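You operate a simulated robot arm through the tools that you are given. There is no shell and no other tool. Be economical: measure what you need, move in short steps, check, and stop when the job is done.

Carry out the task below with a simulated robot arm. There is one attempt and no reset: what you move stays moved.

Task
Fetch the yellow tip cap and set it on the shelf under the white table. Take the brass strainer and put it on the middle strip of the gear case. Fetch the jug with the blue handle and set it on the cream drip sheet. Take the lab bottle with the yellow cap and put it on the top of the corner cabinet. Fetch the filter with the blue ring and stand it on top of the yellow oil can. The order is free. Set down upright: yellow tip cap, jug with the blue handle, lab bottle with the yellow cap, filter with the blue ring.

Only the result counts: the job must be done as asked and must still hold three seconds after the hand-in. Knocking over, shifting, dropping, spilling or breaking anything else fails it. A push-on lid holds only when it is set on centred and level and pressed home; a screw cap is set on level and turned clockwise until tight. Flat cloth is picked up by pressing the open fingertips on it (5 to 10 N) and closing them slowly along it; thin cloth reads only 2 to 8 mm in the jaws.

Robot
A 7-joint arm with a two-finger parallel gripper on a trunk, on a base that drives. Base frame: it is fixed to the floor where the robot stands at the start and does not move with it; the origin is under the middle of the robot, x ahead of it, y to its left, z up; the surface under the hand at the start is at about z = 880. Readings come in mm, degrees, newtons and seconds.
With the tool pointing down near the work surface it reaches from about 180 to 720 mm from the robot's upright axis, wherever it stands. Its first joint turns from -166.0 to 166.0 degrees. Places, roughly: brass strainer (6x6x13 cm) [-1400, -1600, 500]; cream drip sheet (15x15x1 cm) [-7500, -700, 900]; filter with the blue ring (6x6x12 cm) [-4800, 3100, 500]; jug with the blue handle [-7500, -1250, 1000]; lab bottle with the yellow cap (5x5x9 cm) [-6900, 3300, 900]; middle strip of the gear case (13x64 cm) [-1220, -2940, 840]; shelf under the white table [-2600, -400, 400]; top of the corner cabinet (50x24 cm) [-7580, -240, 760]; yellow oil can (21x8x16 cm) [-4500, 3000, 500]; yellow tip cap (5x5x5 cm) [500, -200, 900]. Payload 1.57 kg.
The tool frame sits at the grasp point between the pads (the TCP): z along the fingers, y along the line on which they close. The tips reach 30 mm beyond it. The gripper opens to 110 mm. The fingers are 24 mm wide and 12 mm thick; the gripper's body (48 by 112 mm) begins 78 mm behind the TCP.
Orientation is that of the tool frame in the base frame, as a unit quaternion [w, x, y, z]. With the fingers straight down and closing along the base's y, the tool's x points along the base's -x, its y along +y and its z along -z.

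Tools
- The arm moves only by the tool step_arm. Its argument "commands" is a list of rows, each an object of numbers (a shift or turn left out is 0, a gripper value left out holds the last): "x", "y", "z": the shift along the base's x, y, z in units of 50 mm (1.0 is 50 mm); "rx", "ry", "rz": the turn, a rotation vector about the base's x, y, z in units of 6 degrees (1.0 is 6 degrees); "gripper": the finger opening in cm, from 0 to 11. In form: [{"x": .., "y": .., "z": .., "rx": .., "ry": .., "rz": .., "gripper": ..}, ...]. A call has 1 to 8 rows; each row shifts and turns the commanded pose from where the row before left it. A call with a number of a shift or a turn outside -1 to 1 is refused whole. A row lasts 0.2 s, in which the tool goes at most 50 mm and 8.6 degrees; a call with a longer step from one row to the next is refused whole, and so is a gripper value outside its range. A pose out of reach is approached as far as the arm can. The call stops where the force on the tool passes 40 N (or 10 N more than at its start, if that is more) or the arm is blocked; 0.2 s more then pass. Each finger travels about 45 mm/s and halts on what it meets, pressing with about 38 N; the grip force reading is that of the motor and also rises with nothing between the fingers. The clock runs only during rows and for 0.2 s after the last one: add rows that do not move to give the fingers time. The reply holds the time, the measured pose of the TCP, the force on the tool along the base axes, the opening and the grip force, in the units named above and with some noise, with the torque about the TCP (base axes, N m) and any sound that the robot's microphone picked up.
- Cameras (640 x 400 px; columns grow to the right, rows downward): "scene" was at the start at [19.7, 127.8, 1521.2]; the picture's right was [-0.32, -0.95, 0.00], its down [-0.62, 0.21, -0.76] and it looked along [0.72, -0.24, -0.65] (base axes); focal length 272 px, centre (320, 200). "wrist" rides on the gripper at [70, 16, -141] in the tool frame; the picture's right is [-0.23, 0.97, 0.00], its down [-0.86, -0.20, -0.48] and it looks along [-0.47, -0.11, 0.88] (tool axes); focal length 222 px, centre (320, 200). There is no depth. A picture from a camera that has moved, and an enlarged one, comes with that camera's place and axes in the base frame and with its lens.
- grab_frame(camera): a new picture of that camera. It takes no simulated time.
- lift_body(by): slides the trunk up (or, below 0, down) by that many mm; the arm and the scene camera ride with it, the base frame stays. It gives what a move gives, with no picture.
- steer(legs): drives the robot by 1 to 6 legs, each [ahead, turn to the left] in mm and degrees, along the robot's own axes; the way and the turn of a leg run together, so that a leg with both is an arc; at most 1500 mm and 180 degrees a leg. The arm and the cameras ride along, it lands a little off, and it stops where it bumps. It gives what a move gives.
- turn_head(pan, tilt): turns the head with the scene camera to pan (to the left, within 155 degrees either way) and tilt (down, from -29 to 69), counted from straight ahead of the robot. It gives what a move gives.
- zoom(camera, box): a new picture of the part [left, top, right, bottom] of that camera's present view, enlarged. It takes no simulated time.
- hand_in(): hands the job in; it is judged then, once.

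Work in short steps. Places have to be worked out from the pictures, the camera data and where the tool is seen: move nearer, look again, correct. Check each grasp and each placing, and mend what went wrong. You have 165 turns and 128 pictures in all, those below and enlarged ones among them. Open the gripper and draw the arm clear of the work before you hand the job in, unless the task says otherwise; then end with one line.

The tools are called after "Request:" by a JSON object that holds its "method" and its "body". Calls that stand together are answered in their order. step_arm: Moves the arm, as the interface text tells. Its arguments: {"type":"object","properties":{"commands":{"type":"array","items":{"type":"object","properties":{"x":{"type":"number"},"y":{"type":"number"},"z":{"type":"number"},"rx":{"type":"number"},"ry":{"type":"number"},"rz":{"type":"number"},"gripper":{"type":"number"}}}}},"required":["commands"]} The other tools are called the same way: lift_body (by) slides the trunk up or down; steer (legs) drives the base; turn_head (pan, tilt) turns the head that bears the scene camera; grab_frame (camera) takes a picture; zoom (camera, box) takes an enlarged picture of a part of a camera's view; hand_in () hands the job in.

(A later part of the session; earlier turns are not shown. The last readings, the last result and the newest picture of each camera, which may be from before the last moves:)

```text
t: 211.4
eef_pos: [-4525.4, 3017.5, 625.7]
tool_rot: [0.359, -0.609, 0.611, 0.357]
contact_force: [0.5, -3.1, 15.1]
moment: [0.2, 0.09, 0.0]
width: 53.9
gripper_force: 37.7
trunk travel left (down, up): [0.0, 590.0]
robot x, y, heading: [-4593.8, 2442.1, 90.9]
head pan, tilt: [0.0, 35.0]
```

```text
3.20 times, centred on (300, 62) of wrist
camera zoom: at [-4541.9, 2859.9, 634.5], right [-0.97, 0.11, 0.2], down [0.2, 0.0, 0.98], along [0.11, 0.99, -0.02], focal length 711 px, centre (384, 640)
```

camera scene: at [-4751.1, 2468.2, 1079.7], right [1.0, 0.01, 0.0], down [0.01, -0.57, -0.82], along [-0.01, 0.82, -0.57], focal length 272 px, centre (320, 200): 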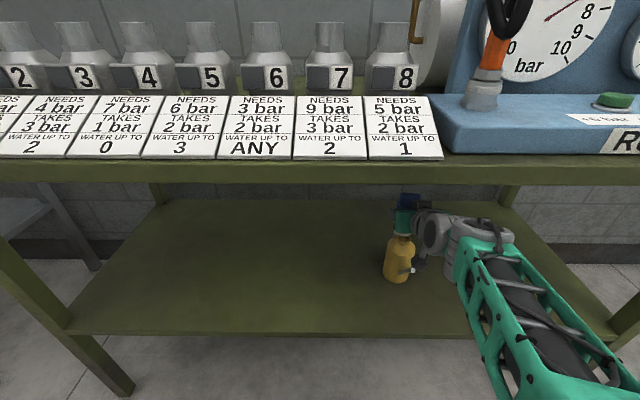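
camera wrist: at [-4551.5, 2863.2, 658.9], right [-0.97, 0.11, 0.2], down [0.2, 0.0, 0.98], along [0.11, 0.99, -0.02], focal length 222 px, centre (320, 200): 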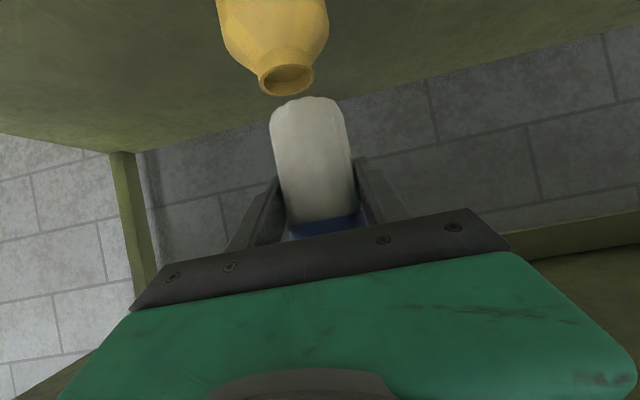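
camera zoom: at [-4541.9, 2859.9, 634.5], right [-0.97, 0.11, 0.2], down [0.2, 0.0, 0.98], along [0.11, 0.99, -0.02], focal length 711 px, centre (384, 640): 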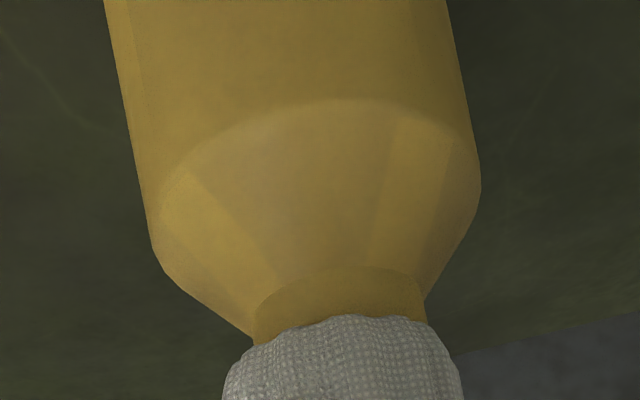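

Neck now fully covered and centred. Ease, release slowly and back straight out.

Request:
{"method": "step_arm", "body": {"commands": [{"z": 0.02}, {"gripper": 5.8}, {"gripper": 6.5}, {"gripper": 8.5}, {}, {"y": -0.3}, {"y": -0.7}, {"y": -0.9}]}}

Request:
{"method": "step_arm", "body": {"commands": [{"y": -0.9}, {"y": -0.9}, {}]}}

Request:
{"method": "grab_frame", "body": {"camera": "wrist"}}

Request:
{"method": "zoom", "body": {"camera": "scene", "box": [352, 170, 480, 250]}}

```text
t: 213.2
eef_pos: [-4524.4, 2925.4, 612.4]
tool_rot: [0.346, -0.612, 0.618, 0.353]
contact_force: [1.4, -0.8, -0.5]
moment: [0.04, -0.03, 0.0]
width: 85.2
gripper_force: 0.2
trunk travel left (down, up): [0.0, 590.0]
robot x, y, heading: [-4594.6, 2442.6, 90.3]
head pan, tilt: [0.0, 35.0]
```

```text
t: 213.8
eef_pos: [-4652.4, 2834.9, 512.7]
tool_rot: [-0.133, 0.702, -0.581, -0.389]
contact_force: [0.6, -0.7, -0.3]
moment: [0.0, 0.0, -0.01]
width: 84.9
gripper_force: 0.1
trunk travel left (down, up): [0.0, 590.0]
robot x, y, heading: [-4595.8, 2439.6, 90.7]
head pan, tilt: [0.0, 35.0]
stopped in row 2: the arm was blocked; the commanded pose is now the measured one
```

```text
56 pictures are left
camera wrist: at [-4610.4, 2690.7, 562.3], right [-0.9, -0.12, 0.42], down [0.35, 0.36, 0.86], along [-0.25, 0.92, -0.28], focal length 222 px, centre (320, 200)
```

wrist: 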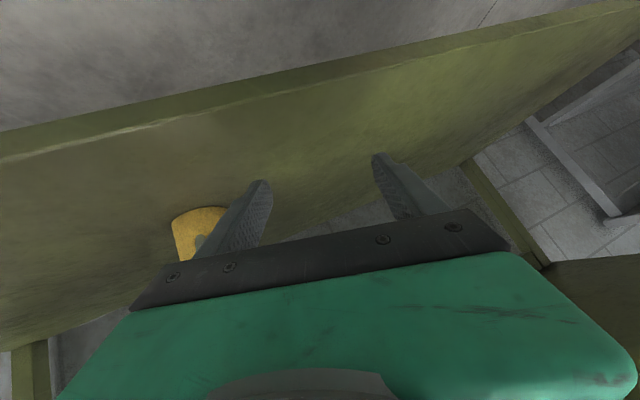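

```text
5.00 times, centred on (416, 210) of scene
camera zoom: at [-4751.2, 2474.9, 1079.3], right [1.0, 0.01, 0.0], down [0.01, -0.58, -0.82], along [-0.01, 0.81, -0.58], focal length 1360 px, centre (-160, 150)
```

zoom: 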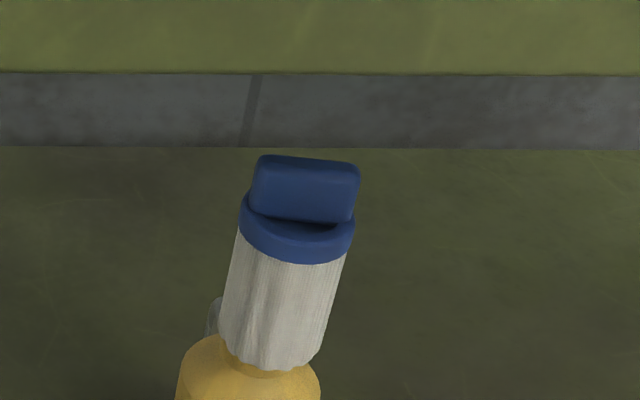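

The arm swung oddly while retracting close to the body (joint limit). The filter looks to stand properly; check the whole scene.

Request:
{"method": "grab_frame", "body": {"camera": "scene"}}

```text
54 pictures are left
camera scene: at [-4751.2, 2474.9, 1079.3], right [1.0, 0.01, 0.0], down [0.01, -0.58, -0.82], along [-0.01, 0.81, -0.58], focal length 272 px, centre (320, 200)
```

scene: 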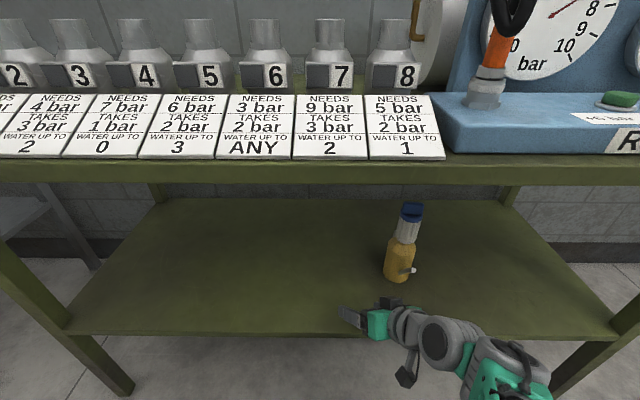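

Filter stands on the can. Back the robot straight out, then reset the arm pose.

Request:
{"method": "steer", "body": {"legs": [[-450, 0]]}}

Request:
{"method": "lift_body", "body": {"by": 400}}

Request:
{"method": "zoom", "body": {"camera": "scene", "box": [240, 200, 480, 350]}}

```text
t: 216.5
eef_pos: [-4648.9, 2385.1, 513.2]
tool_rot: [-0.132, 0.704, -0.579, -0.39]
contact_force: [-0.3, 0.1, 0.7]
moment: [-0.01, 0.01, 0.01]
width: 85.0
gripper_force: 0.0
trunk travel left (down, up): [0.0, 590.0]
robot x, y, heading: [-4587.9, 1991.2, 91.1]
head pan, tilt: [0.0, 35.0]
```

```text
t: 220.3
eef_pos: [-4649.9, 2381.9, 916.8]
tool_rot: [-0.136, 0.704, -0.577, -0.392]
contact_force: [0.0, 0.2, -0.1]
moment: [0.0, 0.02, 0.0]
width: 84.7
gripper_force: 0.0
trunk travel left (down, up): [-400.0, 190.0]
robot x, y, heading: [-4590.6, 1992.2, 91.3]
head pan, tilt: [0.0, 35.0]
```

```text
2.67 times, centred on (360, 275) of scene
camera zoom: at [-4744.9, 2017.0, 1479.7], right [1.0, 0.02, 0.0], down [0.01, -0.57, -0.82], along [-0.01, 0.82, -0.57], focal length 725 px, centre (213, 0)
```

zoom: 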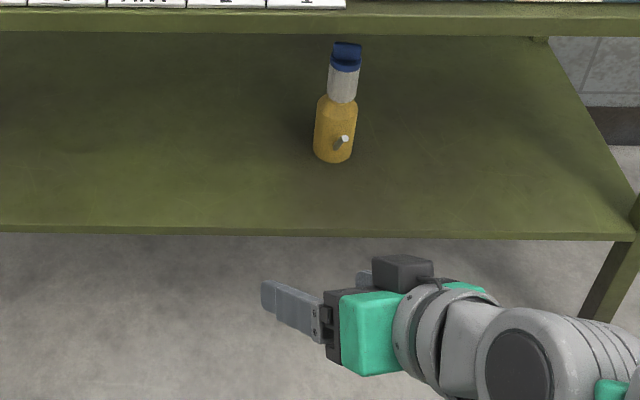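

Both fine. Now restore the tool to point straight down.

Request:
{"method": "step_arm", "body": {"commands": [{"rx": -0.914, "ry": -0.456, "rz": -0.196, "y": 0.3}, {"rx": -0.914, "ry": -0.456, "rz": -0.196, "y": 0.3}, {"rx": -0.914, "ry": -0.456, "rz": -0.196, "y": 0.3}, {"rx": -0.914, "ry": -0.456, "rz": -0.196, "y": 0.3}, {"rx": -0.914, "ry": -0.456, "rz": -0.196, "y": 0.3}, {"rx": -0.914, "ry": -0.456, "rz": -0.196, "y": 0.3}, {"rx": -0.914, "ry": -0.456, "rz": -0.196}, {"rx": -0.914, "ry": -0.456, "rz": -0.196}]}}

Request:
{"method": "turn_head", "body": {"pan": 60, "tilt": 20}}

Request:
{"method": "grab_frame", "body": {"camera": "scene"}}

```text
t: 222.1
eef_pos: [-4650.1, 2472.6, 916.3]
tool_rot: [0.001, 0.714, -0.7, 0.0]
contact_force: [-0.1, 0.5, 0.6]
moment: [0.02, 0.01, 0.02]
width: 85.1
gripper_force: 0.1
trunk travel left (down, up): [-400.0, 190.0]
robot x, y, heading: [-4585.9, 1992.6, 91.2]
head pan, tilt: [0.0, 35.0]
```

```text
t: 223.4
eef_pos: [-4649.6, 2472.7, 915.2]
tool_rot: [0.001, 0.714, -0.7, 0.0]
contact_force: [-0.8, 0.2, 0.7]
moment: [-0.03, 0.0, 0.02]
width: 85.1
gripper_force: 0.0
trunk travel left (down, up): [-400.0, 190.0]
robot x, y, heading: [-4592.1, 1989.8, 90.7]
head pan, tilt: [60.0, 20.0]
```

```text
52 pictures are left
camera scene: at [-4824.8, 1974.3, 1503.5], right [0.49, 0.87, 0.0], down [0.3, -0.17, -0.94], along [-0.82, 0.46, -0.34], focal length 272 px, centre (320, 200)
```

scene: 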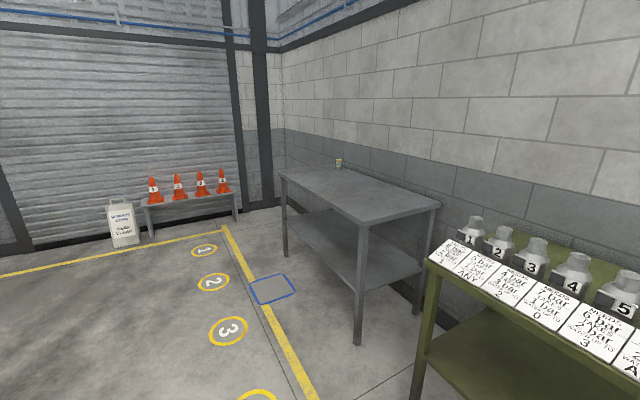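

Bottle seen on the grey table, near its far end. Drive there.

Request:
{"method": "steer", "body": {"legs": [[0, 88], [1200, 0], [1150, 0], [0, -89], [480, 0]]}}

Request:
{"method": "turn_head", "body": {"pan": 0, "tilt": 30}}

Request:
{"method": "grab_frame", "body": {"camera": "scene"}}

```text
t: 244.1
eef_pos: [-6992.8, 2799.7, 915.7]
tool_rot: [0.01, 0.707, -0.707, 0.009]
contact_force: [1.0, -4.8, 3.5]
moment: [-0.08, -0.05, -0.06]
width: 84.8
gripper_force: 0.0
trunk travel left (down, up): [-400.0, 190.0]
robot x, y, heading: [-6942.9, 2324.0, 89.4]
head pan, tilt: [60.0, 20.0]
stopped in leg 5: the force on the tool passed its limit at 114 N (the readings are from after the stop); the commanded pose is now the measured one
```

```text
t: 245.4
eef_pos: [-6992.5, 2800.0, 915.1]
tool_rot: [-0.01, -0.707, 0.707, -0.011]
contact_force: [0.7, -8.8, 1.4]
moment: [-0.11, -0.05, 0.06]
width: 84.7
gripper_force: 0.1
trunk travel left (down, up): [-400.0, 190.0]
robot x, y, heading: [-6944.5, 2326.2, 89.5]
head pan, tilt: [0.0, 30.0]
```

```text
51 pictures are left
camera scene: at [-7099.2, 2356.9, 1487.5], right [1.0, -0.01, 0.0], down [0.0, -0.5, -0.87], along [0.01, 0.87, -0.5], focal length 272 px, centre (320, 200)
```

scene: 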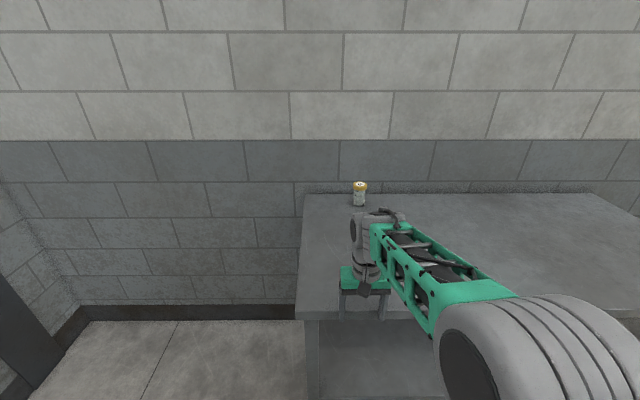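

The low fingertips bumped the table edge — back off, raise the trunk, and check.

Request:
{"method": "steer", "body": {"legs": [[-100, 0]]}}

Request:
{"method": "lift_body", "body": {"by": 190}}

Request:
{"method": "step_arm", "body": {"commands": [{"z": 0.8}, {"x": 0.4, "y": -0.3}]}}

Request:
{"method": "grab_frame", "body": {"camera": "scene"}}

```text
t: 246.5
eef_pos: [-6993.6, 2698.4, 914.7]
tool_rot: [-0.009, -0.707, 0.707, -0.009]
contact_force: [0.1, 0.1, 0.1]
moment: [0.01, -0.02, 0.0]
width: 85.0
gripper_force: 0.1
trunk travel left (down, up): [-400.0, 190.0]
robot x, y, heading: [-6946.8, 2224.9, 89.4]
head pan, tilt: [0.0, 30.0]
```

```text
t: 248.6
eef_pos: [-6993.9, 2698.9, 1105.8]
tool_rot: [-0.009, -0.707, 0.707, -0.01]
contact_force: [-0.2, 0.2, 0.5]
moment: [0.02, 0.01, -0.01]
width: 84.9
gripper_force: 0.1
trunk travel left (down, up): [-590.0, 0.0]
robot x, y, heading: [-6945.2, 2223.7, 89.4]
head pan, tilt: [0.0, 30.0]
```

```text
t: 249.2
eef_pos: [-6973.3, 2685.0, 1144.6]
tool_rot: [-0.009, -0.707, 0.707, -0.009]
contact_force: [0.4, 0.5, 1.1]
moment: [0.01, 0.01, -0.01]
width: 85.0
gripper_force: 0.0
trunk travel left (down, up): [-590.0, 0.0]
robot x, y, heading: [-6947.1, 2229.1, 89.7]
head pan, tilt: [0.0, 30.0]
```

```text
50 pictures are left
camera scene: at [-7099.7, 2256.5, 1677.5], right [1.0, -0.01, 0.0], down [0.0, -0.5, -0.87], along [0.01, 0.87, -0.5], focal length 272 px, centre (320, 200)
```

scene: 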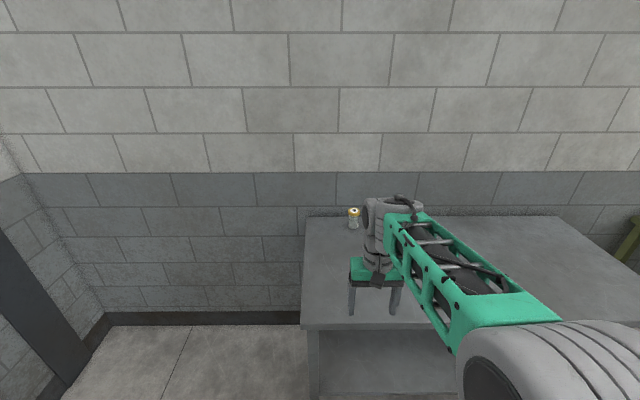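

Bottle at ≈[-6929, 3308], table z≈905. It is deep on the table, so I use a 48° forward tilt for reach and drive in with the tool high.

Request:
{"method": "step_arm", "body": {"commands": [{"rx": 1, "x": 0.4}, {"rx": 1, "x": 0.5}, {"rx": 1}, {"rx": 1}, {"rx": 1}, {"rx": 1}, {"rx": 1}, {"rx": 1}]}}

Request:
{"method": "steer", "body": {"legs": [[280, 0]]}}

Request:
{"method": "grab_frame", "body": {"camera": "wrist"}}

Request:
{"method": "zoom", "body": {"camera": "scene", "box": [280, 170, 440, 270]}}

```text
t: 251.0
eef_pos: [-6927.5, 2685.4, 1144.9]
tool_rot: [0.28, -0.649, 0.65, 0.28]
contact_force: [-0.2, -0.1, -0.8]
moment: [0.0, 0.0, 0.03]
width: 85.1
gripper_force: 0.1
trunk travel left (down, up): [-590.0, 0.0]
robot x, y, heading: [-6944.6, 2229.1, 89.3]
head pan, tilt: [0.0, 30.0]
```

```text
t: 252.9
eef_pos: [-6926.7, 2965.4, 1144.7]
tool_rot: [-0.279, 0.65, -0.649, -0.279]
contact_force: [0.2, -0.5, -0.1]
moment: [0.01, 0.03, -0.03]
width: 85.2
gripper_force: 0.1
trunk travel left (down, up): [-590.0, 0.0]
robot x, y, heading: [-6944.4, 2508.9, 89.4]
head pan, tilt: [0.0, 30.0]
```

```text
49 pictures are left
camera wrist: at [-6942.8, 2814.5, 1192.7], right [-0.97, 0.16, 0.17], down [0.2, 0.24, 0.95], along [0.11, 0.96, -0.27], focal length 222 px, centre (320, 200)
```

wrist: 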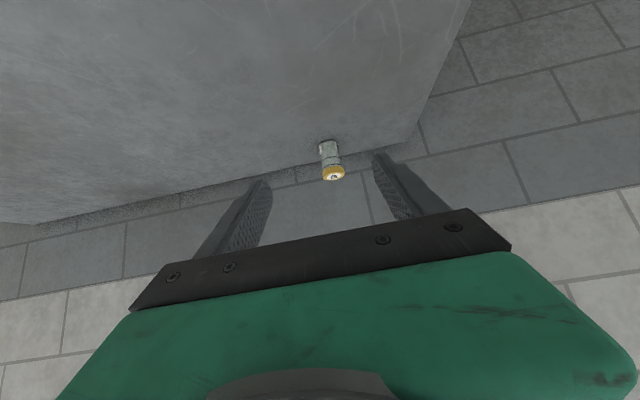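

```text
4.00 times, centred on (360, 220) of scene
camera zoom: at [-7098.1, 2537.0, 1677.5], right [1.0, -0.01, 0.0], down [0.0, -0.5, -0.87], along [0.01, 0.87, -0.5], focal length 1088 px, centre (160, 120)
```

zoom: 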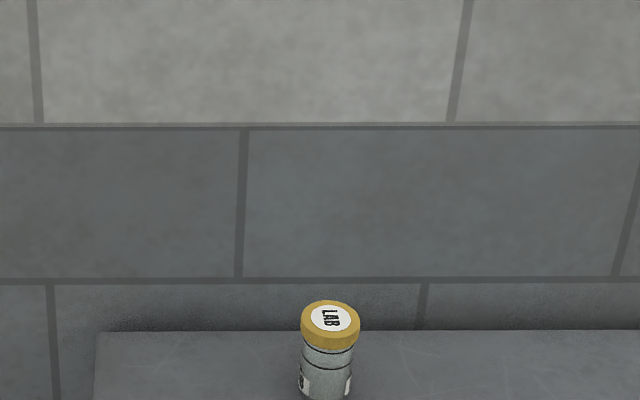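

Approach above the bottle and look again for depth.

Request:
{"method": "step_arm", "body": {"commands": [{"y": 0.9}, {"y": 0.9}, {"y": 0.9}, {"y": 0.9, "z": -0.3}, {"y": 0.7, "z": -0.6}, {"z": -0.8}, {}]}}

Request:
{"method": "grab_frame", "body": {"camera": "wrist"}}

```text
t: 254.6
eef_pos: [-6927.0, 3179.0, 1059.4]
tool_rot: [-0.279, 0.65, -0.649, -0.279]
contact_force: [0.5, 0.4, 0.0]
moment: [0.0, 0.0, 0.01]
width: 84.9
gripper_force: 0.0
trunk travel left (down, up): [-590.0, 0.0]
robot x, y, heading: [-6943.8, 2503.5, 89.5]
head pan, tilt: [0.0, 30.0]
```

```text
47 pictures are left
camera wrist: at [-6942.6, 3028.8, 1107.9], right [-0.97, 0.15, 0.17], down [0.2, 0.24, 0.95], along [0.11, 0.96, -0.27], focal length 222 px, centre (320, 200)
```

wrist: 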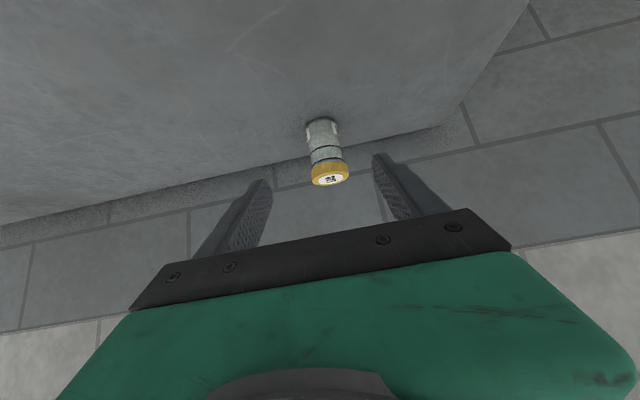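

Bottle centre ≈[-6927, 3348], table ≈897, cap top ≈987. Drive 50 mm closer, move over it and check.

Request:
{"method": "steer", "body": {"legs": [[50, 0]]}}

Request:
{"method": "step_arm", "body": {"commands": [{"y": 0.8}, {"y": 0.8}, {"y": 0.7}, {}]}}

Request:
{"method": "grab_frame", "body": {"camera": "wrist"}}

```text
t: 255.5
eef_pos: [-6926.8, 3229.7, 1059.7]
tool_rot: [-0.278, 0.651, -0.649, -0.278]
contact_force: [0.2, 0.2, 0.0]
moment: [0.0, -0.02, 0.02]
width: 85.0
gripper_force: 0.0
trunk travel left (down, up): [-590.0, 0.0]
robot x, y, heading: [-6942.3, 2554.2, 89.4]
head pan, tilt: [0.0, 30.0]
```

```text
t: 256.5
eef_pos: [-6927.3, 3343.7, 1059.7]
tool_rot: [-0.279, 0.65, -0.65, -0.279]
contact_force: [0.3, 0.2, 0.7]
moment: [0.0, -0.02, -0.03]
width: 84.9
gripper_force: 0.0
trunk travel left (down, up): [-590.0, 0.0]
robot x, y, heading: [-6942.2, 2556.4, 89.8]
head pan, tilt: [0.0, 30.0]
```

```text
46 pictures are left
camera wrist: at [-6942.4, 3192.9, 1108.7], right [-0.97, 0.15, 0.17], down [0.2, 0.24, 0.95], along [0.11, 0.96, -0.27], focal length 222 px, centre (320, 200)
```

wrist: 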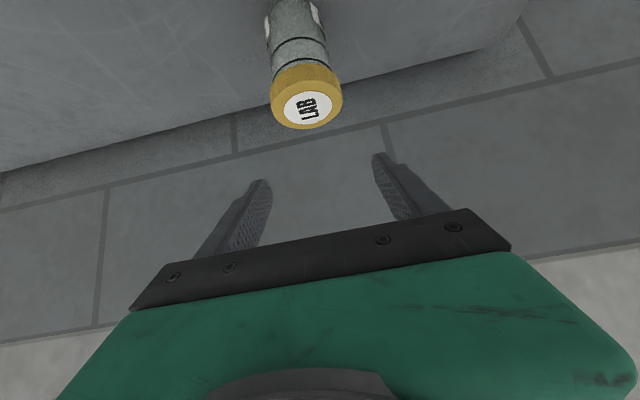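

Position confirmed. Descend and grip.

Request:
{"method": "step_arm", "body": {"commands": [{"z": -0.8}, {"z": -0.8}, {"z": -0.8}, {}]}}

Request:
{"method": "step_arm", "body": {"commands": [{"gripper": 6.5}, {"gripper": 5}, {"gripper": 0}, {}, {}, {}, {"z": 0.1}, {"z": 0.2}]}}

Request:
{"method": "grab_frame", "body": {"camera": "wrist"}}

```text
t: 257.5
eef_pos: [-6929.1, 3345.2, 941.8]
tool_rot: [-0.279, 0.65, -0.649, -0.278]
contact_force: [-0.4, 1.0, -0.2]
moment: [-0.02, -0.01, -0.02]
width: 85.0
gripper_force: 0.0
trunk travel left (down, up): [-590.0, 0.0]
robot x, y, heading: [-6939.1, 2551.7, 89.7]
head pan, tilt: [0.0, 30.0]
```

```text
t: 259.3
eef_pos: [-6927.3, 3343.8, 955.5]
tool_rot: [-0.278, 0.65, -0.65, -0.279]
contact_force: [-0.2, 0.5, -0.7]
moment: [0.01, -0.03, -0.01]
width: 48.7
gripper_force: 38.0
trunk travel left (down, up): [-590.0, 0.0]
robot x, y, heading: [-6944.0, 2553.3, 89.9]
head pan, tilt: [0.0, 30.0]
```

```text
45 pictures are left
camera wrist: at [-6942.9, 3193.7, 1003.2], right [-0.97, 0.16, 0.17], down [0.2, 0.24, 0.95], along [0.11, 0.96, -0.27], focal length 222 px, centre (320, 200)
```

wrist: 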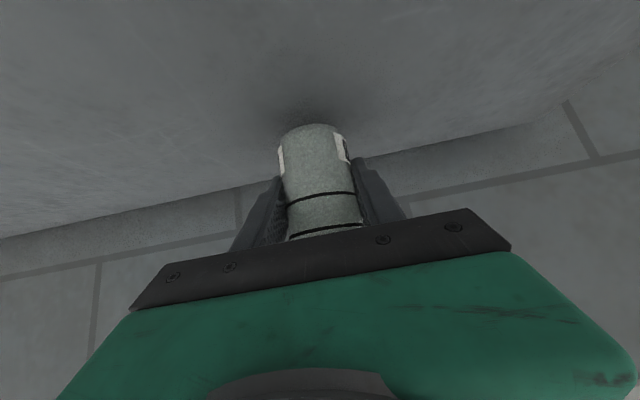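

Gripped. Lift, back out and look toward the cabinet.

Request:
{"method": "step_arm", "body": {"commands": [{"z": 0.5}, {"z": 0.8}, {"z": 0.8}, {"z": 0.8}, {}]}}

Request:
{"method": "steer", "body": {"legs": [[-550, 0]]}}

Request:
{"method": "step_arm", "body": {"commands": [{"y": -0.9}, {"y": -0.9}, {"y": -0.9}, {"y": -0.9}, {"y": -0.9}, {"y": -0.9}]}}

Request:
{"method": "turn_head", "body": {"pan": 130, "tilt": 25}}

Request:
{"method": "grab_frame", "body": {"camera": "scene"}}

```text
t: 260.5
eef_pos: [-6925.8, 3345.7, 1100.0]
tool_rot: [-0.278, 0.65, -0.65, -0.278]
contact_force: [-0.5, -0.5, -1.3]
moment: [-0.03, 0.0, -0.01]
width: 48.8
gripper_force: 37.9
trunk travel left (down, up): [-590.0, 0.0]
robot x, y, heading: [-6941.6, 2556.0, 89.7]
head pan, tilt: [0.0, 30.0]
```

```text
t: 263.6
eef_pos: [-6930.5, 2794.3, 1101.9]
tool_rot: [-0.279, 0.651, -0.649, -0.28]
contact_force: [-0.2, 0.1, -0.9]
moment: [-0.02, 0.01, -0.01]
width: 48.5
gripper_force: 37.9
trunk travel left (down, up): [-590.0, 0.0]
robot x, y, heading: [-6947.3, 2004.0, 89.6]
head pan, tilt: [0.0, 30.0]
```

```text
t: 265.0
eef_pos: [-6930.5, 2524.9, 1102.0]
tool_rot: [-0.279, 0.65, -0.649, -0.279]
contact_force: [0.1, 0.5, -0.9]
moment: [0.03, 0.04, 0.02]
width: 48.9
gripper_force: 38.1
trunk travel left (down, up): [-590.0, 0.0]
robot x, y, heading: [-6949.6, 2005.5, 89.5]
head pan, tilt: [0.0, 30.0]
```

```text
t: 267.1
eef_pos: [-6929.9, 2525.5, 1103.6]
tool_rot: [-0.279, 0.65, -0.649, -0.279]
contact_force: [0.8, 0.3, -0.3]
moment: [-0.01, -0.03, 0.0]
width: 48.6
gripper_force: 38.1
trunk travel left (down, up): [-590.0, 0.0]
robot x, y, heading: [-6945.3, 2006.7, 89.7]
head pan, tilt: [130.0, 25.0]
```

```text
44 pictures are left
camera scene: at [-7172.2, 1886.7, 1685.5], right [-0.64, 0.77, 0.0], down [0.33, 0.27, -0.91], along [-0.7, -0.58, -0.42], focal length 272 px, centre (320, 200)
```

scene: 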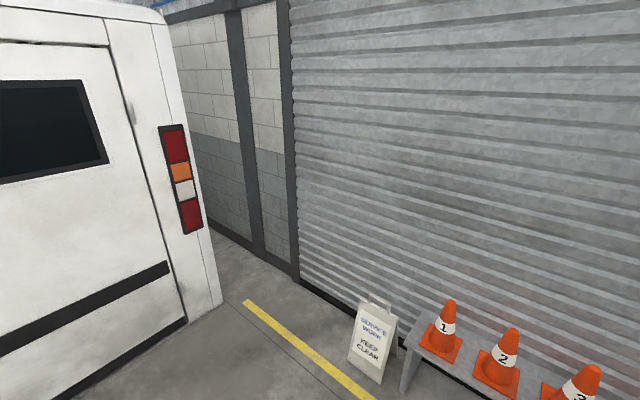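

The cabinet is inside the white enclosure, whose opening is on its +x side around y −1400…−3800. I drive around: east along y≈2000, then south along x≈−3700.

Request:
{"method": "steer", "body": {"legs": [[0, -90], [1500, 0], [1500, 0], [230, 0], [0, -90]]}}

Request:
{"method": "turn_head", "body": {"pan": 0, "tilt": 20}}

Request:
{"method": "grab_frame", "body": {"camera": "scene"}}

```text
t: 290.6
eef_pos: [-3729.9, 1457.2, 1101.6]
tool_rot: [0.279, 0.65, 0.649, -0.28]
contact_force: [0.3, 0.5, 0.0]
moment: [0.0, 0.0, -0.05]
width: 48.9
gripper_force: 38.1
trunk travel left (down, up): [-590.0, 0.0]
robot x, y, heading: [-3710.7, 1976.4, -90.5]
head pan, tilt: [130.0, 25.0]
```

```text
t: 292.7
eef_pos: [-3729.7, 1457.5, 1101.6]
tool_rot: [0.279, 0.649, 0.65, -0.279]
contact_force: [0.2, 0.7, -0.7]
moment: [0.0, 0.02, -0.02]
width: 48.6
gripper_force: 37.7
trunk travel left (down, up): [-590.0, 0.0]
robot x, y, heading: [-3712.0, 1980.4, -90.5]
head pan, tilt: [0.0, 20.0]
```

```text
43 pictures are left
camera scene: at [-3559.4, 1943.8, 1693.6], right [-1.0, 0.01, 0.0], down [0.0, 0.34, -0.94], along [-0.01, -0.94, -0.34], focal length 272 px, centre (320, 200)
```

scene: 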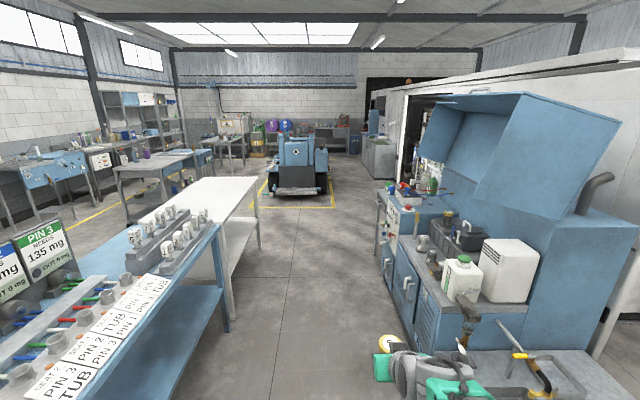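

Lane is clear (x −2850…−4250). Continue south, then turn west toward the opening.

Request:
{"method": "steer", "body": {"legs": [[0, 2], [1400, 0], [1400, 0], [1080, 0], [0, -90]]}}

Request:
{"method": "grab_frame", "body": {"camera": "scene"}}

```text
t: 315.6
eef_pos: [-4135.3, -1898.0, 1102.4]
tool_rot: [0.005, 0.919, 0.011, -0.394]
contact_force: [-0.7, 0.5, -0.4]
moment: [0.03, -0.02, -0.03]
width: 48.7
gripper_force: 38.3
trunk travel left (down, up): [-590.0, 0.0]
robot x, y, heading: [-3613.0, -1899.7, -178.7]
head pan, tilt: [0.0, 20.0]
```

```text
42 pictures are left
camera scene: at [-3645.4, -2056.1, 1693.6], right [-0.02, 1.0, 0.0], down [0.34, 0.01, -0.94], along [-0.94, -0.02, -0.34], focal length 272 px, centre (320, 200)
```

scene: 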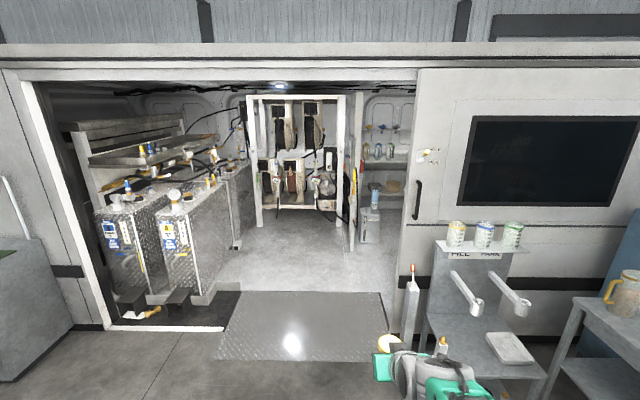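

The opening with its ramp is ahead. Zoom on the right back area.

Request:
{"method": "zoom", "body": {"camera": "scene", "box": [336, 90, 432, 270]}}

Request:
{"method": "zoom", "body": {"camera": "scene", "box": [200, 200, 456, 360]}}

```text
2.22 times, centred on (384, 180) of scene
camera zoom: at [-3645.4, -2056.1, 1693.6], right [-0.02, 1.0, 0.0], down [0.34, 0.01, -0.94], along [-0.94, -0.02, -0.34], focal length 604 px, centre (178, 244)
```

zoom: 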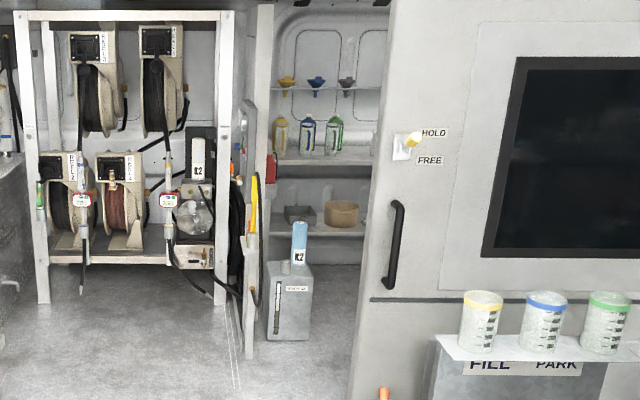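

```text
2.50 times, centred on (328, 280) of scene
camera zoom: at [-3645.4, -2056.1, 1693.6], right [-0.02, 1.0, 0.0], down [0.34, 0.01, -0.94], along [-0.94, -0.02, -0.34], focal length 680 px, centre (300, 0)
```

zoom: 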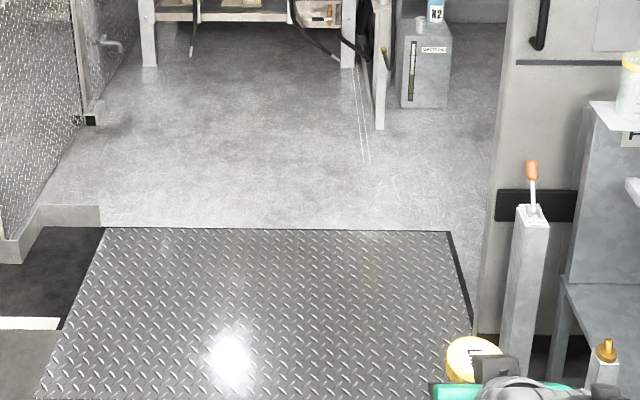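

Jug shelf is to the right inside. Drive up over the ramp at y≈−2120 and look.

Request:
{"method": "steer", "body": {"legs": [[0, 8], [1450, 0], [0, -9], [850, 0]]}}

Request:
{"method": "turn_head", "body": {"pan": -45, "tilt": 25}}

Request:
{"method": "grab_frame", "body": {"camera": "scene"}}

```text
t: 328.1
eef_pos: [-6414.4, -2096.1, 1102.5]
tool_rot: [0.0, 0.919, -0.001, -0.394]
contact_force: [0.3, -0.4, -0.4]
moment: [0.02, 0.0, -0.02]
width: 48.6
gripper_force: 38.2
trunk travel left (down, up): [-590.0, 0.0]
robot x, y, heading: [-5892.7, -2110.8, 179.6]
head pan, tilt: [0.0, 20.0]
```

```text
t: 329.2
eef_pos: [-6410.8, -2095.4, 1104.8]
tool_rot: [0.0, 0.918, 0.0, -0.396]
contact_force: [0.1, 0.3, -0.5]
moment: [-0.01, 0.05, 0.0]
width: 48.6
gripper_force: 37.8
trunk travel left (down, up): [-590.0, 0.0]
robot x, y, heading: [-5893.9, -2112.1, 179.4]
head pan, tilt: [-45.0, 25.0]
```

```text
39 pictures are left
camera scene: at [-5907.9, -2202.7, 1686.4], right [0.71, 0.7, 0.0], down [0.3, -0.3, -0.9], along [-0.63, 0.65, -0.43], focal length 272 px, centre (320, 200)
```

scene: 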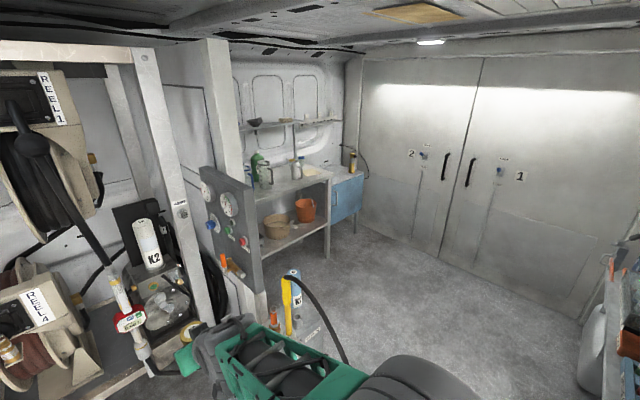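

Interior: bench with jugs, blue corner cabinet beyond. Go diagonally, then face −x.

Request:
{"method": "steer", "body": {"legs": [[0, -69.5], [1300, 0], [450, 0], [0, 70]]}}

Request:
{"method": "turn_head", "body": {"pan": 0, "tilt": 28}}

Request:
{"method": "grab_frame", "body": {"camera": "scene"}}

```text
t: 344.1
eef_pos: [-7021.0, -480.3, 1103.8]
tool_rot: [0.004, 0.918, 0.01, -0.396]
contact_force: [0.2, -0.2, 0.3]
moment: [-0.04, 0.05, -0.05]
width: 48.7
gripper_force: 38.7
trunk travel left (down, up): [-590.0, 0.0]
robot x, y, heading: [-6503.9, -482.9, -179.3]
head pan, tilt: [-45.0, 25.0]
```

```text
t: 345.2
eef_pos: [-7021.9, -481.2, 1103.8]
tool_rot: [0.003, 0.918, 0.009, -0.396]
contact_force: [0.0, -0.5, -0.4]
moment: [0.0, 0.03, 0.01]
width: 48.8
gripper_force: 38.0
trunk travel left (down, up): [-590.0, 0.0]
robot x, y, heading: [-6506.0, -487.6, -179.3]
head pan, tilt: [0.0, 28.0]
```

```text
38 pictures are left
camera scene: at [-6534.6, -641.1, 1680.7], right [-0.01, 1.0, 0.0], down [0.47, 0.01, -0.88], along [-0.88, -0.01, -0.47], focal length 272 px, centre (320, 200)
```

scene: 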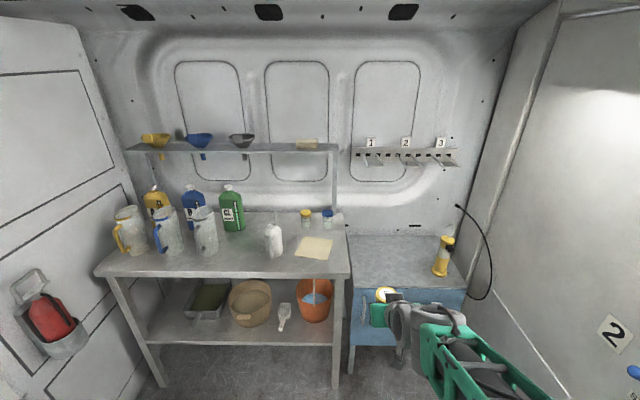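

Clear view. Cabinet top x −7440…−7750, y −515…0; pump at y≈−60. I'll place the bottle at about [-7560, -320]. Shift arm and drive in.

Request:
{"method": "step_arm", "body": {"commands": [{"y": 0.9}, {"y": 0.9}, {"y": 0.9}, {"y": 0.5}]}}

Request:
{"method": "steer", "body": {"legs": [[400, 0]]}}

Request:
{"method": "step_arm", "body": {"commands": [{"x": -0.9}, {"x": -0.9}, {"x": -0.8}, {"z": -0.9}, {"z": -0.9}, {"z": -0.9}, {"z": -0.9}, {}]}}

Request:
{"method": "grab_frame", "body": {"camera": "scene"}}

Request:
{"method": "grab_frame", "body": {"camera": "wrist"}}

```text
t: 346.2
eef_pos: [-7020.8, -319.6, 1105.1]
tool_rot: [0.004, 0.918, 0.009, -0.396]
contact_force: [-0.3, 1.2, -1.5]
moment: [0.01, 0.03, 0.03]
width: 48.6
gripper_force: 38.2
trunk travel left (down, up): [-590.0, 0.0]
robot x, y, heading: [-6499.9, -485.6, -179.1]
head pan, tilt: [0.0, 28.0]
```

```text
t: 348.7
eef_pos: [-7422.2, -326.3, 1104.9]
tool_rot: [0.004, 0.918, 0.009, -0.396]
contact_force: [0.4, -0.6, -0.8]
moment: [-0.05, 0.04, -0.02]
width: 48.3
gripper_force: 37.8
trunk travel left (down, up): [-590.0, 0.0]
robot x, y, heading: [-6910.4, -494.5, -179.3]
head pan, tilt: [0.0, 28.0]
```

```text
t: 350.5
eef_pos: [-7551.6, -327.4, 925.6]
tool_rot: [0.004, 0.918, 0.009, -0.397]
contact_force: [0.1, -0.3, -0.7]
moment: [0.02, -0.01, 0.0]
width: 48.4
gripper_force: 37.5
trunk travel left (down, up): [-590.0, 0.0]
robot x, y, heading: [-6905.2, -492.5, -179.2]
head pan, tilt: [0.0, 28.0]
```

```text
37 pictures are left
camera scene: at [-6935.6, -646.5, 1680.7], right [-0.01, 1.0, 0.0], down [0.47, 0.01, -0.88], along [-0.88, -0.01, -0.47], focal length 272 px, centre (320, 200)
```

scene: 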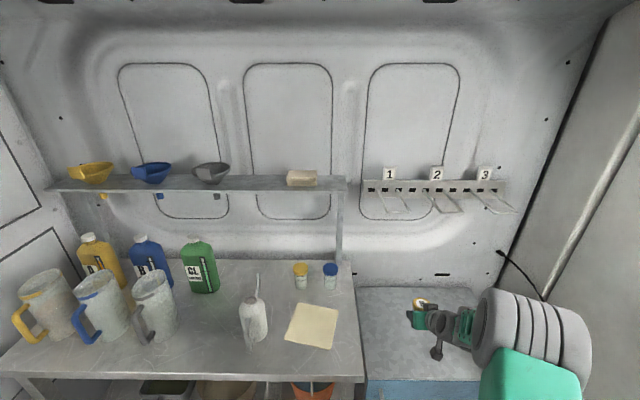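

```text
36 pictures are left
camera wrist: at [-7400.0, -340.2, 972.6], right [-0.14, -0.98, 0.17], down [-0.24, 0.19, 0.95], along [-0.96, 0.09, -0.26], focal length 222 px, centre (320, 200)
```

wrist: 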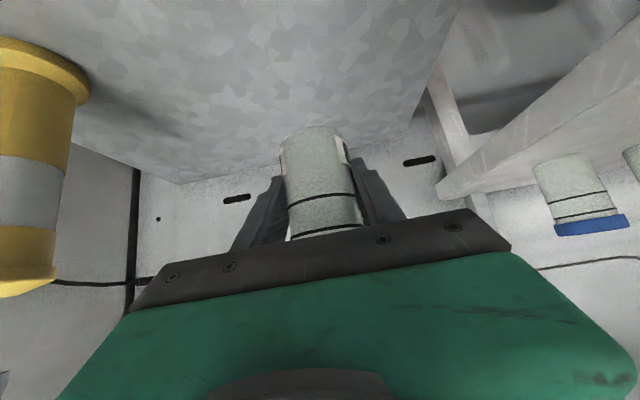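

Clear around. Lower to contact.

Request:
{"method": "step_arm", "body": {"commands": [{"z": -0.8}, {"z": -0.7}, {"z": -0.4}, {"z": -0.15}, {"z": -0.1}, {"z": -0.08}, {"z": -0.08}]}}

```text
t: 352.1
eef_pos: [-7551.9, -327.1, 808.8]
tool_rot: [0.003, 0.918, 0.008, -0.397]
contact_force: [0.5, 0.5, -0.6]
moment: [0.0, 0.01, 0.02]
width: 48.7
gripper_force: 38.3
trunk travel left (down, up): [-590.0, 0.0]
robot x, y, heading: [-6904.7, -491.0, -179.2]
head pan, tilt: [0.0, 28.0]
```

Request:
{"method": "step_arm", "body": {"commands": [{"z": -0.06}, {"z": -0.06}, {"z": -0.06}, {"z": -0.06}, {"z": -0.06}]}}

Request:
{"method": "grab_frame", "body": {"camera": "wrist"}}

```text
t: 353.3
eef_pos: [-7552.8, -326.9, 795.0]
tool_rot: [0.003, 0.918, 0.009, -0.396]
contact_force: [0.5, 0.9, -0.3]
moment: [-0.03, 0.0, 0.01]
width: 48.5
gripper_force: 37.9
trunk travel left (down, up): [-590.0, 0.0]
robot x, y, heading: [-6906.6, -488.9, -179.3]
head pan, tilt: [0.0, 28.0]
```

```text
35 pictures are left
camera wrist: at [-7400.7, -339.5, 841.4], right [-0.14, -0.98, 0.17], down [-0.24, 0.19, 0.95], along [-0.96, 0.09, -0.26], focal length 222 px, centre (320, 200)
```

wrist: 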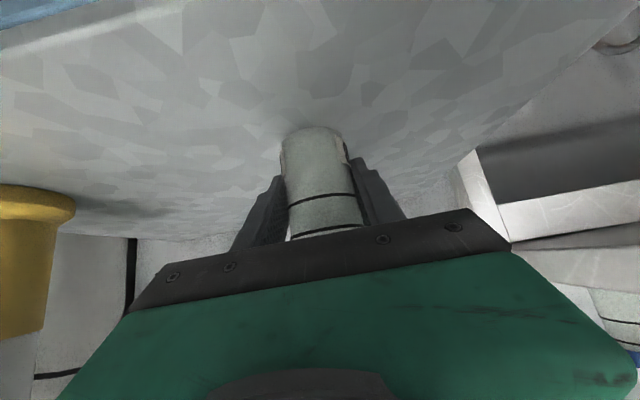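

Nearly there; continue in small steps.

Request:
{"method": "step_arm", "body": {"commands": [{"z": -0.08}, {"z": -0.08}, {"z": -0.08}, {"z": -0.08}, {"z": -0.08}, {"z": -0.08}, {"z": -0.08}, {"z": -0.08}]}}

```text
t: 354.7
eef_pos: [-7558.1, -325.2, 779.7]
tool_rot: [0.002, 0.915, 0.009, -0.404]
contact_force: [-3.4, -0.3, 9.5]
moment: [-0.17, 0.1, -0.03]
width: 48.7
gripper_force: 38.5
trunk travel left (down, up): [-590.0, 0.0]
robot x, y, heading: [-6906.0, -491.2, -179.1]
head pan, tilt: [0.0, 28.0]
stopped in row 6: the force on the tool passed its limit at 44 N (the readings are from after the stop); the commanded pose is now the measured one
```

Contact. Release gently, rise and back off, check.

Request:
{"method": "step_arm", "body": {"commands": [{"z": 0.03}, {"gripper": 5.3}, {"gripper": 6}, {"gripper": 8.5}, {}, {"z": 0.6}, {"z": 0.9}, {"z": 0.9}]}}

Request:
{"method": "step_arm", "body": {"commands": [{"z": 0.9}, {"z": 0.9}, {"z": 0.9}, {"z": 0.9}, {"x": 0.8}, {"x": 0.8}, {"x": 0.8}]}}

Request:
{"method": "grab_frame", "body": {"camera": "wrist"}}

Request:
{"method": "grab_frame", "body": {"camera": "scene"}}

```text
t: 356.5
eef_pos: [-7554.3, -325.7, 896.6]
tool_rot: [0.005, 0.917, 0.01, -0.4]
contact_force: [0.2, -0.4, -0.6]
moment: [0.03, 0.02, -0.02]
width: 85.1
gripper_force: 0.0
trunk travel left (down, up): [-590.0, 0.0]
robot x, y, heading: [-6906.7, -490.8, -179.2]
head pan, tilt: [0.0, 28.0]
```

```text
t: 358.1
eef_pos: [-7435.6, -327.1, 1078.6]
tool_rot: [0.004, 0.916, 0.01, -0.401]
contact_force: [-0.5, -0.5, -0.9]
moment: [0.04, 0.05, -0.02]
width: 84.8
gripper_force: 0.1
trunk travel left (down, up): [-590.0, 0.0]
robot x, y, heading: [-6904.2, -487.1, -178.9]
head pan, tilt: [0.0, 28.0]
```

```text
34 pictures are left
camera wrist: at [-7283.9, -339.6, 1123.3], right [-0.13, -0.98, 0.17], down [-0.23, 0.19, 0.95], along [-0.96, 0.09, -0.25], focal length 222 px, centre (320, 200)
```

wrist: 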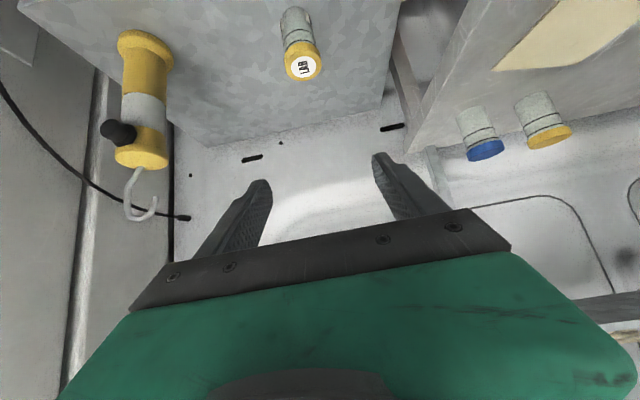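

```text
33 pictures are left
camera scene: at [-6935.0, -646.8, 1680.7], right [-0.01, 1.0, 0.0], down [0.47, 0.01, -0.88], along [-0.88, -0.01, -0.47], focal length 272 px, centre (320, 200)
```

scene: 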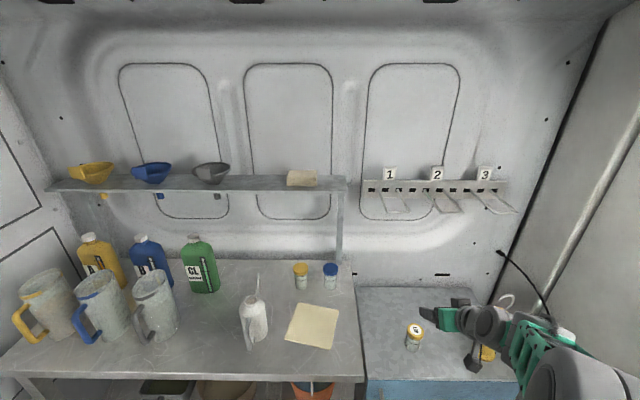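

Bottle stands upright on the cabinet. Now inspect the jugs.

Request:
{"method": "zoom", "body": {"camera": "scene", "box": [0, 220, 208, 350]}}

```text
3.08 times, centred on (104, 285) of scene
camera zoom: at [-6935.0, -646.8, 1680.7], right [-0.01, 1.0, 0.0], down [0.47, 0.01, -0.88], along [-0.88, -0.01, -0.47], focal length 837 px, centre (985, -62)
```

zoom: 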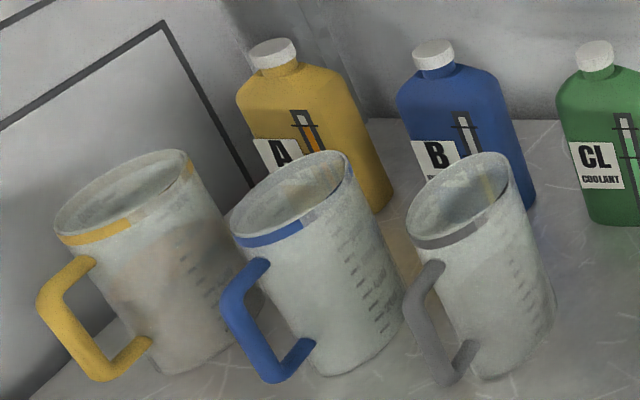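

Plan: grip the blue-handled jug from above around its body. First bring the tool to point down, high and retracted.

Request:
{"method": "step_arm", "body": {"commands": [{"ry": -1, "x": 0.4, "z": 0.4}, {"ry": -1, "x": 0.4, "z": 0.4}, {"ry": -1, "x": 0.4, "z": 0.4}, {"ry": -1, "x": 0.4, "z": 0.4}, {"ry": -1, "x": 0.4, "z": 0.4}, {"ry": -1, "x": 0.4, "z": 0.4}, {"ry": -1, "x": 0.3, "z": 0.4}, {"ry": -0.88, "x": 0.2, "z": 0.4, "gripper": 11}]}}

Request:
{"method": "steer", "body": {"legs": [[-500, 0], [0, 45], [720, 0], [0, -45]]}}

Request:
{"method": "grab_frame", "body": {"camera": "scene"}}

```text
t: 359.9
eef_pos: [-7291.3, -325.9, 1236.3]
tool_rot: [0.008, 1.0, 0.007, 0.001]
contact_force: [0.8, -0.1, 0.0]
moment: [0.0, 0.02, 0.03]
width: 109.9
gripper_force: 0.1
trunk travel left (down, up): [-590.0, 0.0]
robot x, y, heading: [-6908.0, -490.8, -179.4]
head pan, tilt: [0.0, 28.0]
```

```text
t: 370.4
eef_pos: [-7304.2, -837.7, 1237.4]
tool_rot: [0.008, 1.0, 0.01, -0.001]
contact_force: [-0.1, 0.3, -0.1]
moment: [-0.03, -0.02, -0.02]
width: 110.2
gripper_force: 0.1
trunk travel left (down, up): [-590.0, 0.0]
robot x, y, heading: [-6917.1, -1001.8, -179.0]
head pan, tilt: [0.0, 28.0]
```

```text
31 pictures are left
camera scene: at [-6945.5, -1157.6, 1680.7], right [-0.02, 1.0, 0.0], down [0.47, 0.01, -0.88], along [-0.88, -0.02, -0.47], focal length 272 px, centre (320, 200)
```

scene: 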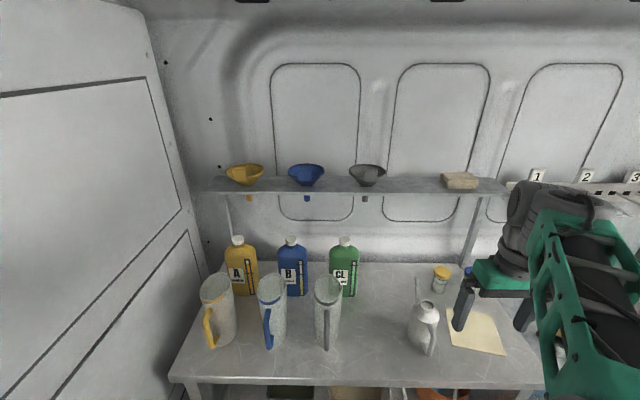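

Blue jug: centre ≈[-7490, -1318], rim z≈1114, diameter ≈80–90 mm. Move above it.

Request:
{"method": "step_arm", "body": {"commands": [{"y": -0.95}, {"y": -0.95}, {"y": -0.95}, {"y": -0.95}, {"y": -0.95}, {"y": -0.95}, {"y": -0.95}, {"y": -0.95}]}}

Request:
{"method": "step_arm", "body": {"commands": [{"y": -0.95, "x": -0.1}, {"y": -0.95, "x": -0.1}, {"x": -0.9}, {"x": -0.9}, {"x": -0.9}, {}]}}

Request:
{"method": "grab_frame", "body": {"camera": "wrist"}}

Request:
{"method": "grab_frame", "body": {"camera": "scene"}}

```text
t: 372.2
eef_pos: [-7302.2, -1218.7, 1235.4]
tool_rot: [0.007, 1.0, 0.01, 0.0]
contact_force: [0.6, -0.2, 1.1]
moment: [0.0, 0.0, -0.02]
width: 109.9
gripper_force: 0.0
trunk travel left (down, up): [-590.0, 0.0]
robot x, y, heading: [-6915.9, -1002.7, -179.0]
head pan, tilt: [0.0, 28.0]
```

```text
t: 373.6
eef_pos: [-7445.8, -1311.1, 1237.6]
tool_rot: [0.002, 1.0, 0.01, -0.003]
contact_force: [0.2, 0.7, -0.1]
moment: [0.03, -0.04, 0.0]
width: 109.8
gripper_force: 0.1
trunk travel left (down, up): [-590.0, 0.0]
robot x, y, heading: [-6916.2, -1005.7, -179.1]
head pan, tilt: [0.0, 28.0]
```

```text
30 pictures are left
camera wrist: at [-7374.8, -1325.4, 1379.2], right [-0.21, -0.98, 0.01], down [-0.86, 0.19, 0.48], along [-0.47, 0.09, -0.88], focal length 222 px, centre (320, 200)
```

wrist: 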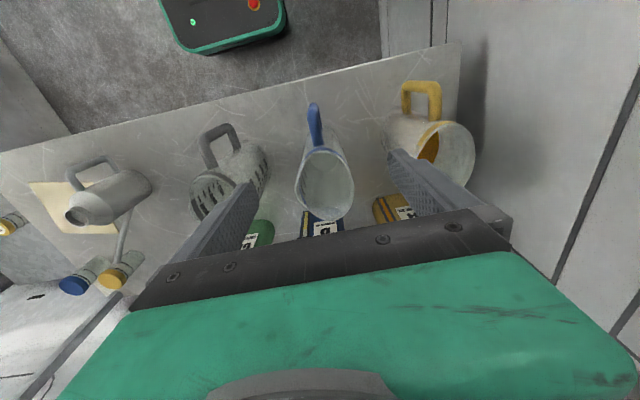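

```text
29 pictures are left
camera scene: at [-6946.2, -1157.2, 1680.7], right [-0.02, 1.0, 0.0], down [0.47, 0.01, -0.88], along [-0.88, -0.02, -0.47], focal length 272 px, centre (320, 200)
```

scene: 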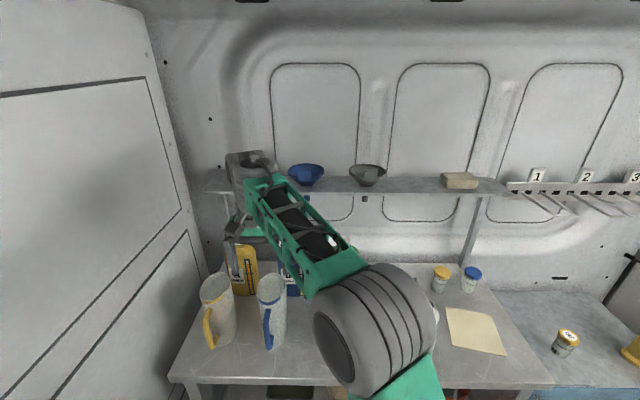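

Rim centre ≈[-7499, -1308, 1107], diameter ≈78. Centre over it, descend partway and check.

Request:
{"method": "step_arm", "body": {"commands": [{"x": -0.9}, {"x": -0.16, "y": 0.06}, {"z": -0.8}, {"z": -0.8}, {}]}}

Request:
{"method": "grab_frame", "body": {"camera": "wrist"}}

```text
t: 374.9
eef_pos: [-7499.9, -1310.6, 1156.3]
tool_rot: [0.007, 1.0, 0.009, 0.0]
contact_force: [0.5, 0.0, 0.1]
moment: [0.06, 0.0, 0.01]
width: 110.0
gripper_force: 0.0
trunk travel left (down, up): [-590.0, 0.0]
robot x, y, heading: [-6918.0, -1004.3, -178.9]
head pan, tilt: [0.0, 28.0]
```

```text
28 pictures are left
camera wrist: at [-7429.7, -1323.3, 1299.1], right [-0.21, -0.98, 0.01], down [-0.86, 0.19, 0.48], along [-0.47, 0.09, -0.88], focal length 222 px, centre (320, 200)
```

wrist: 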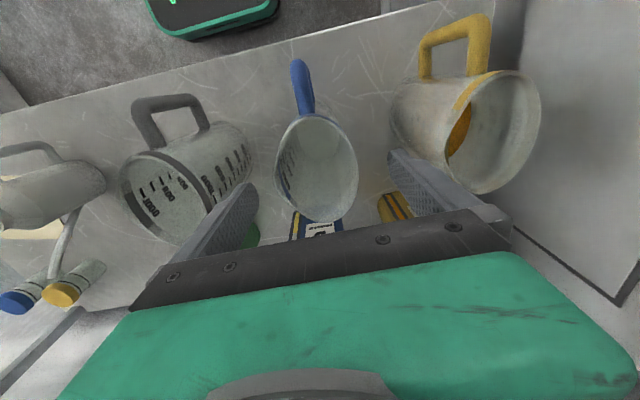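

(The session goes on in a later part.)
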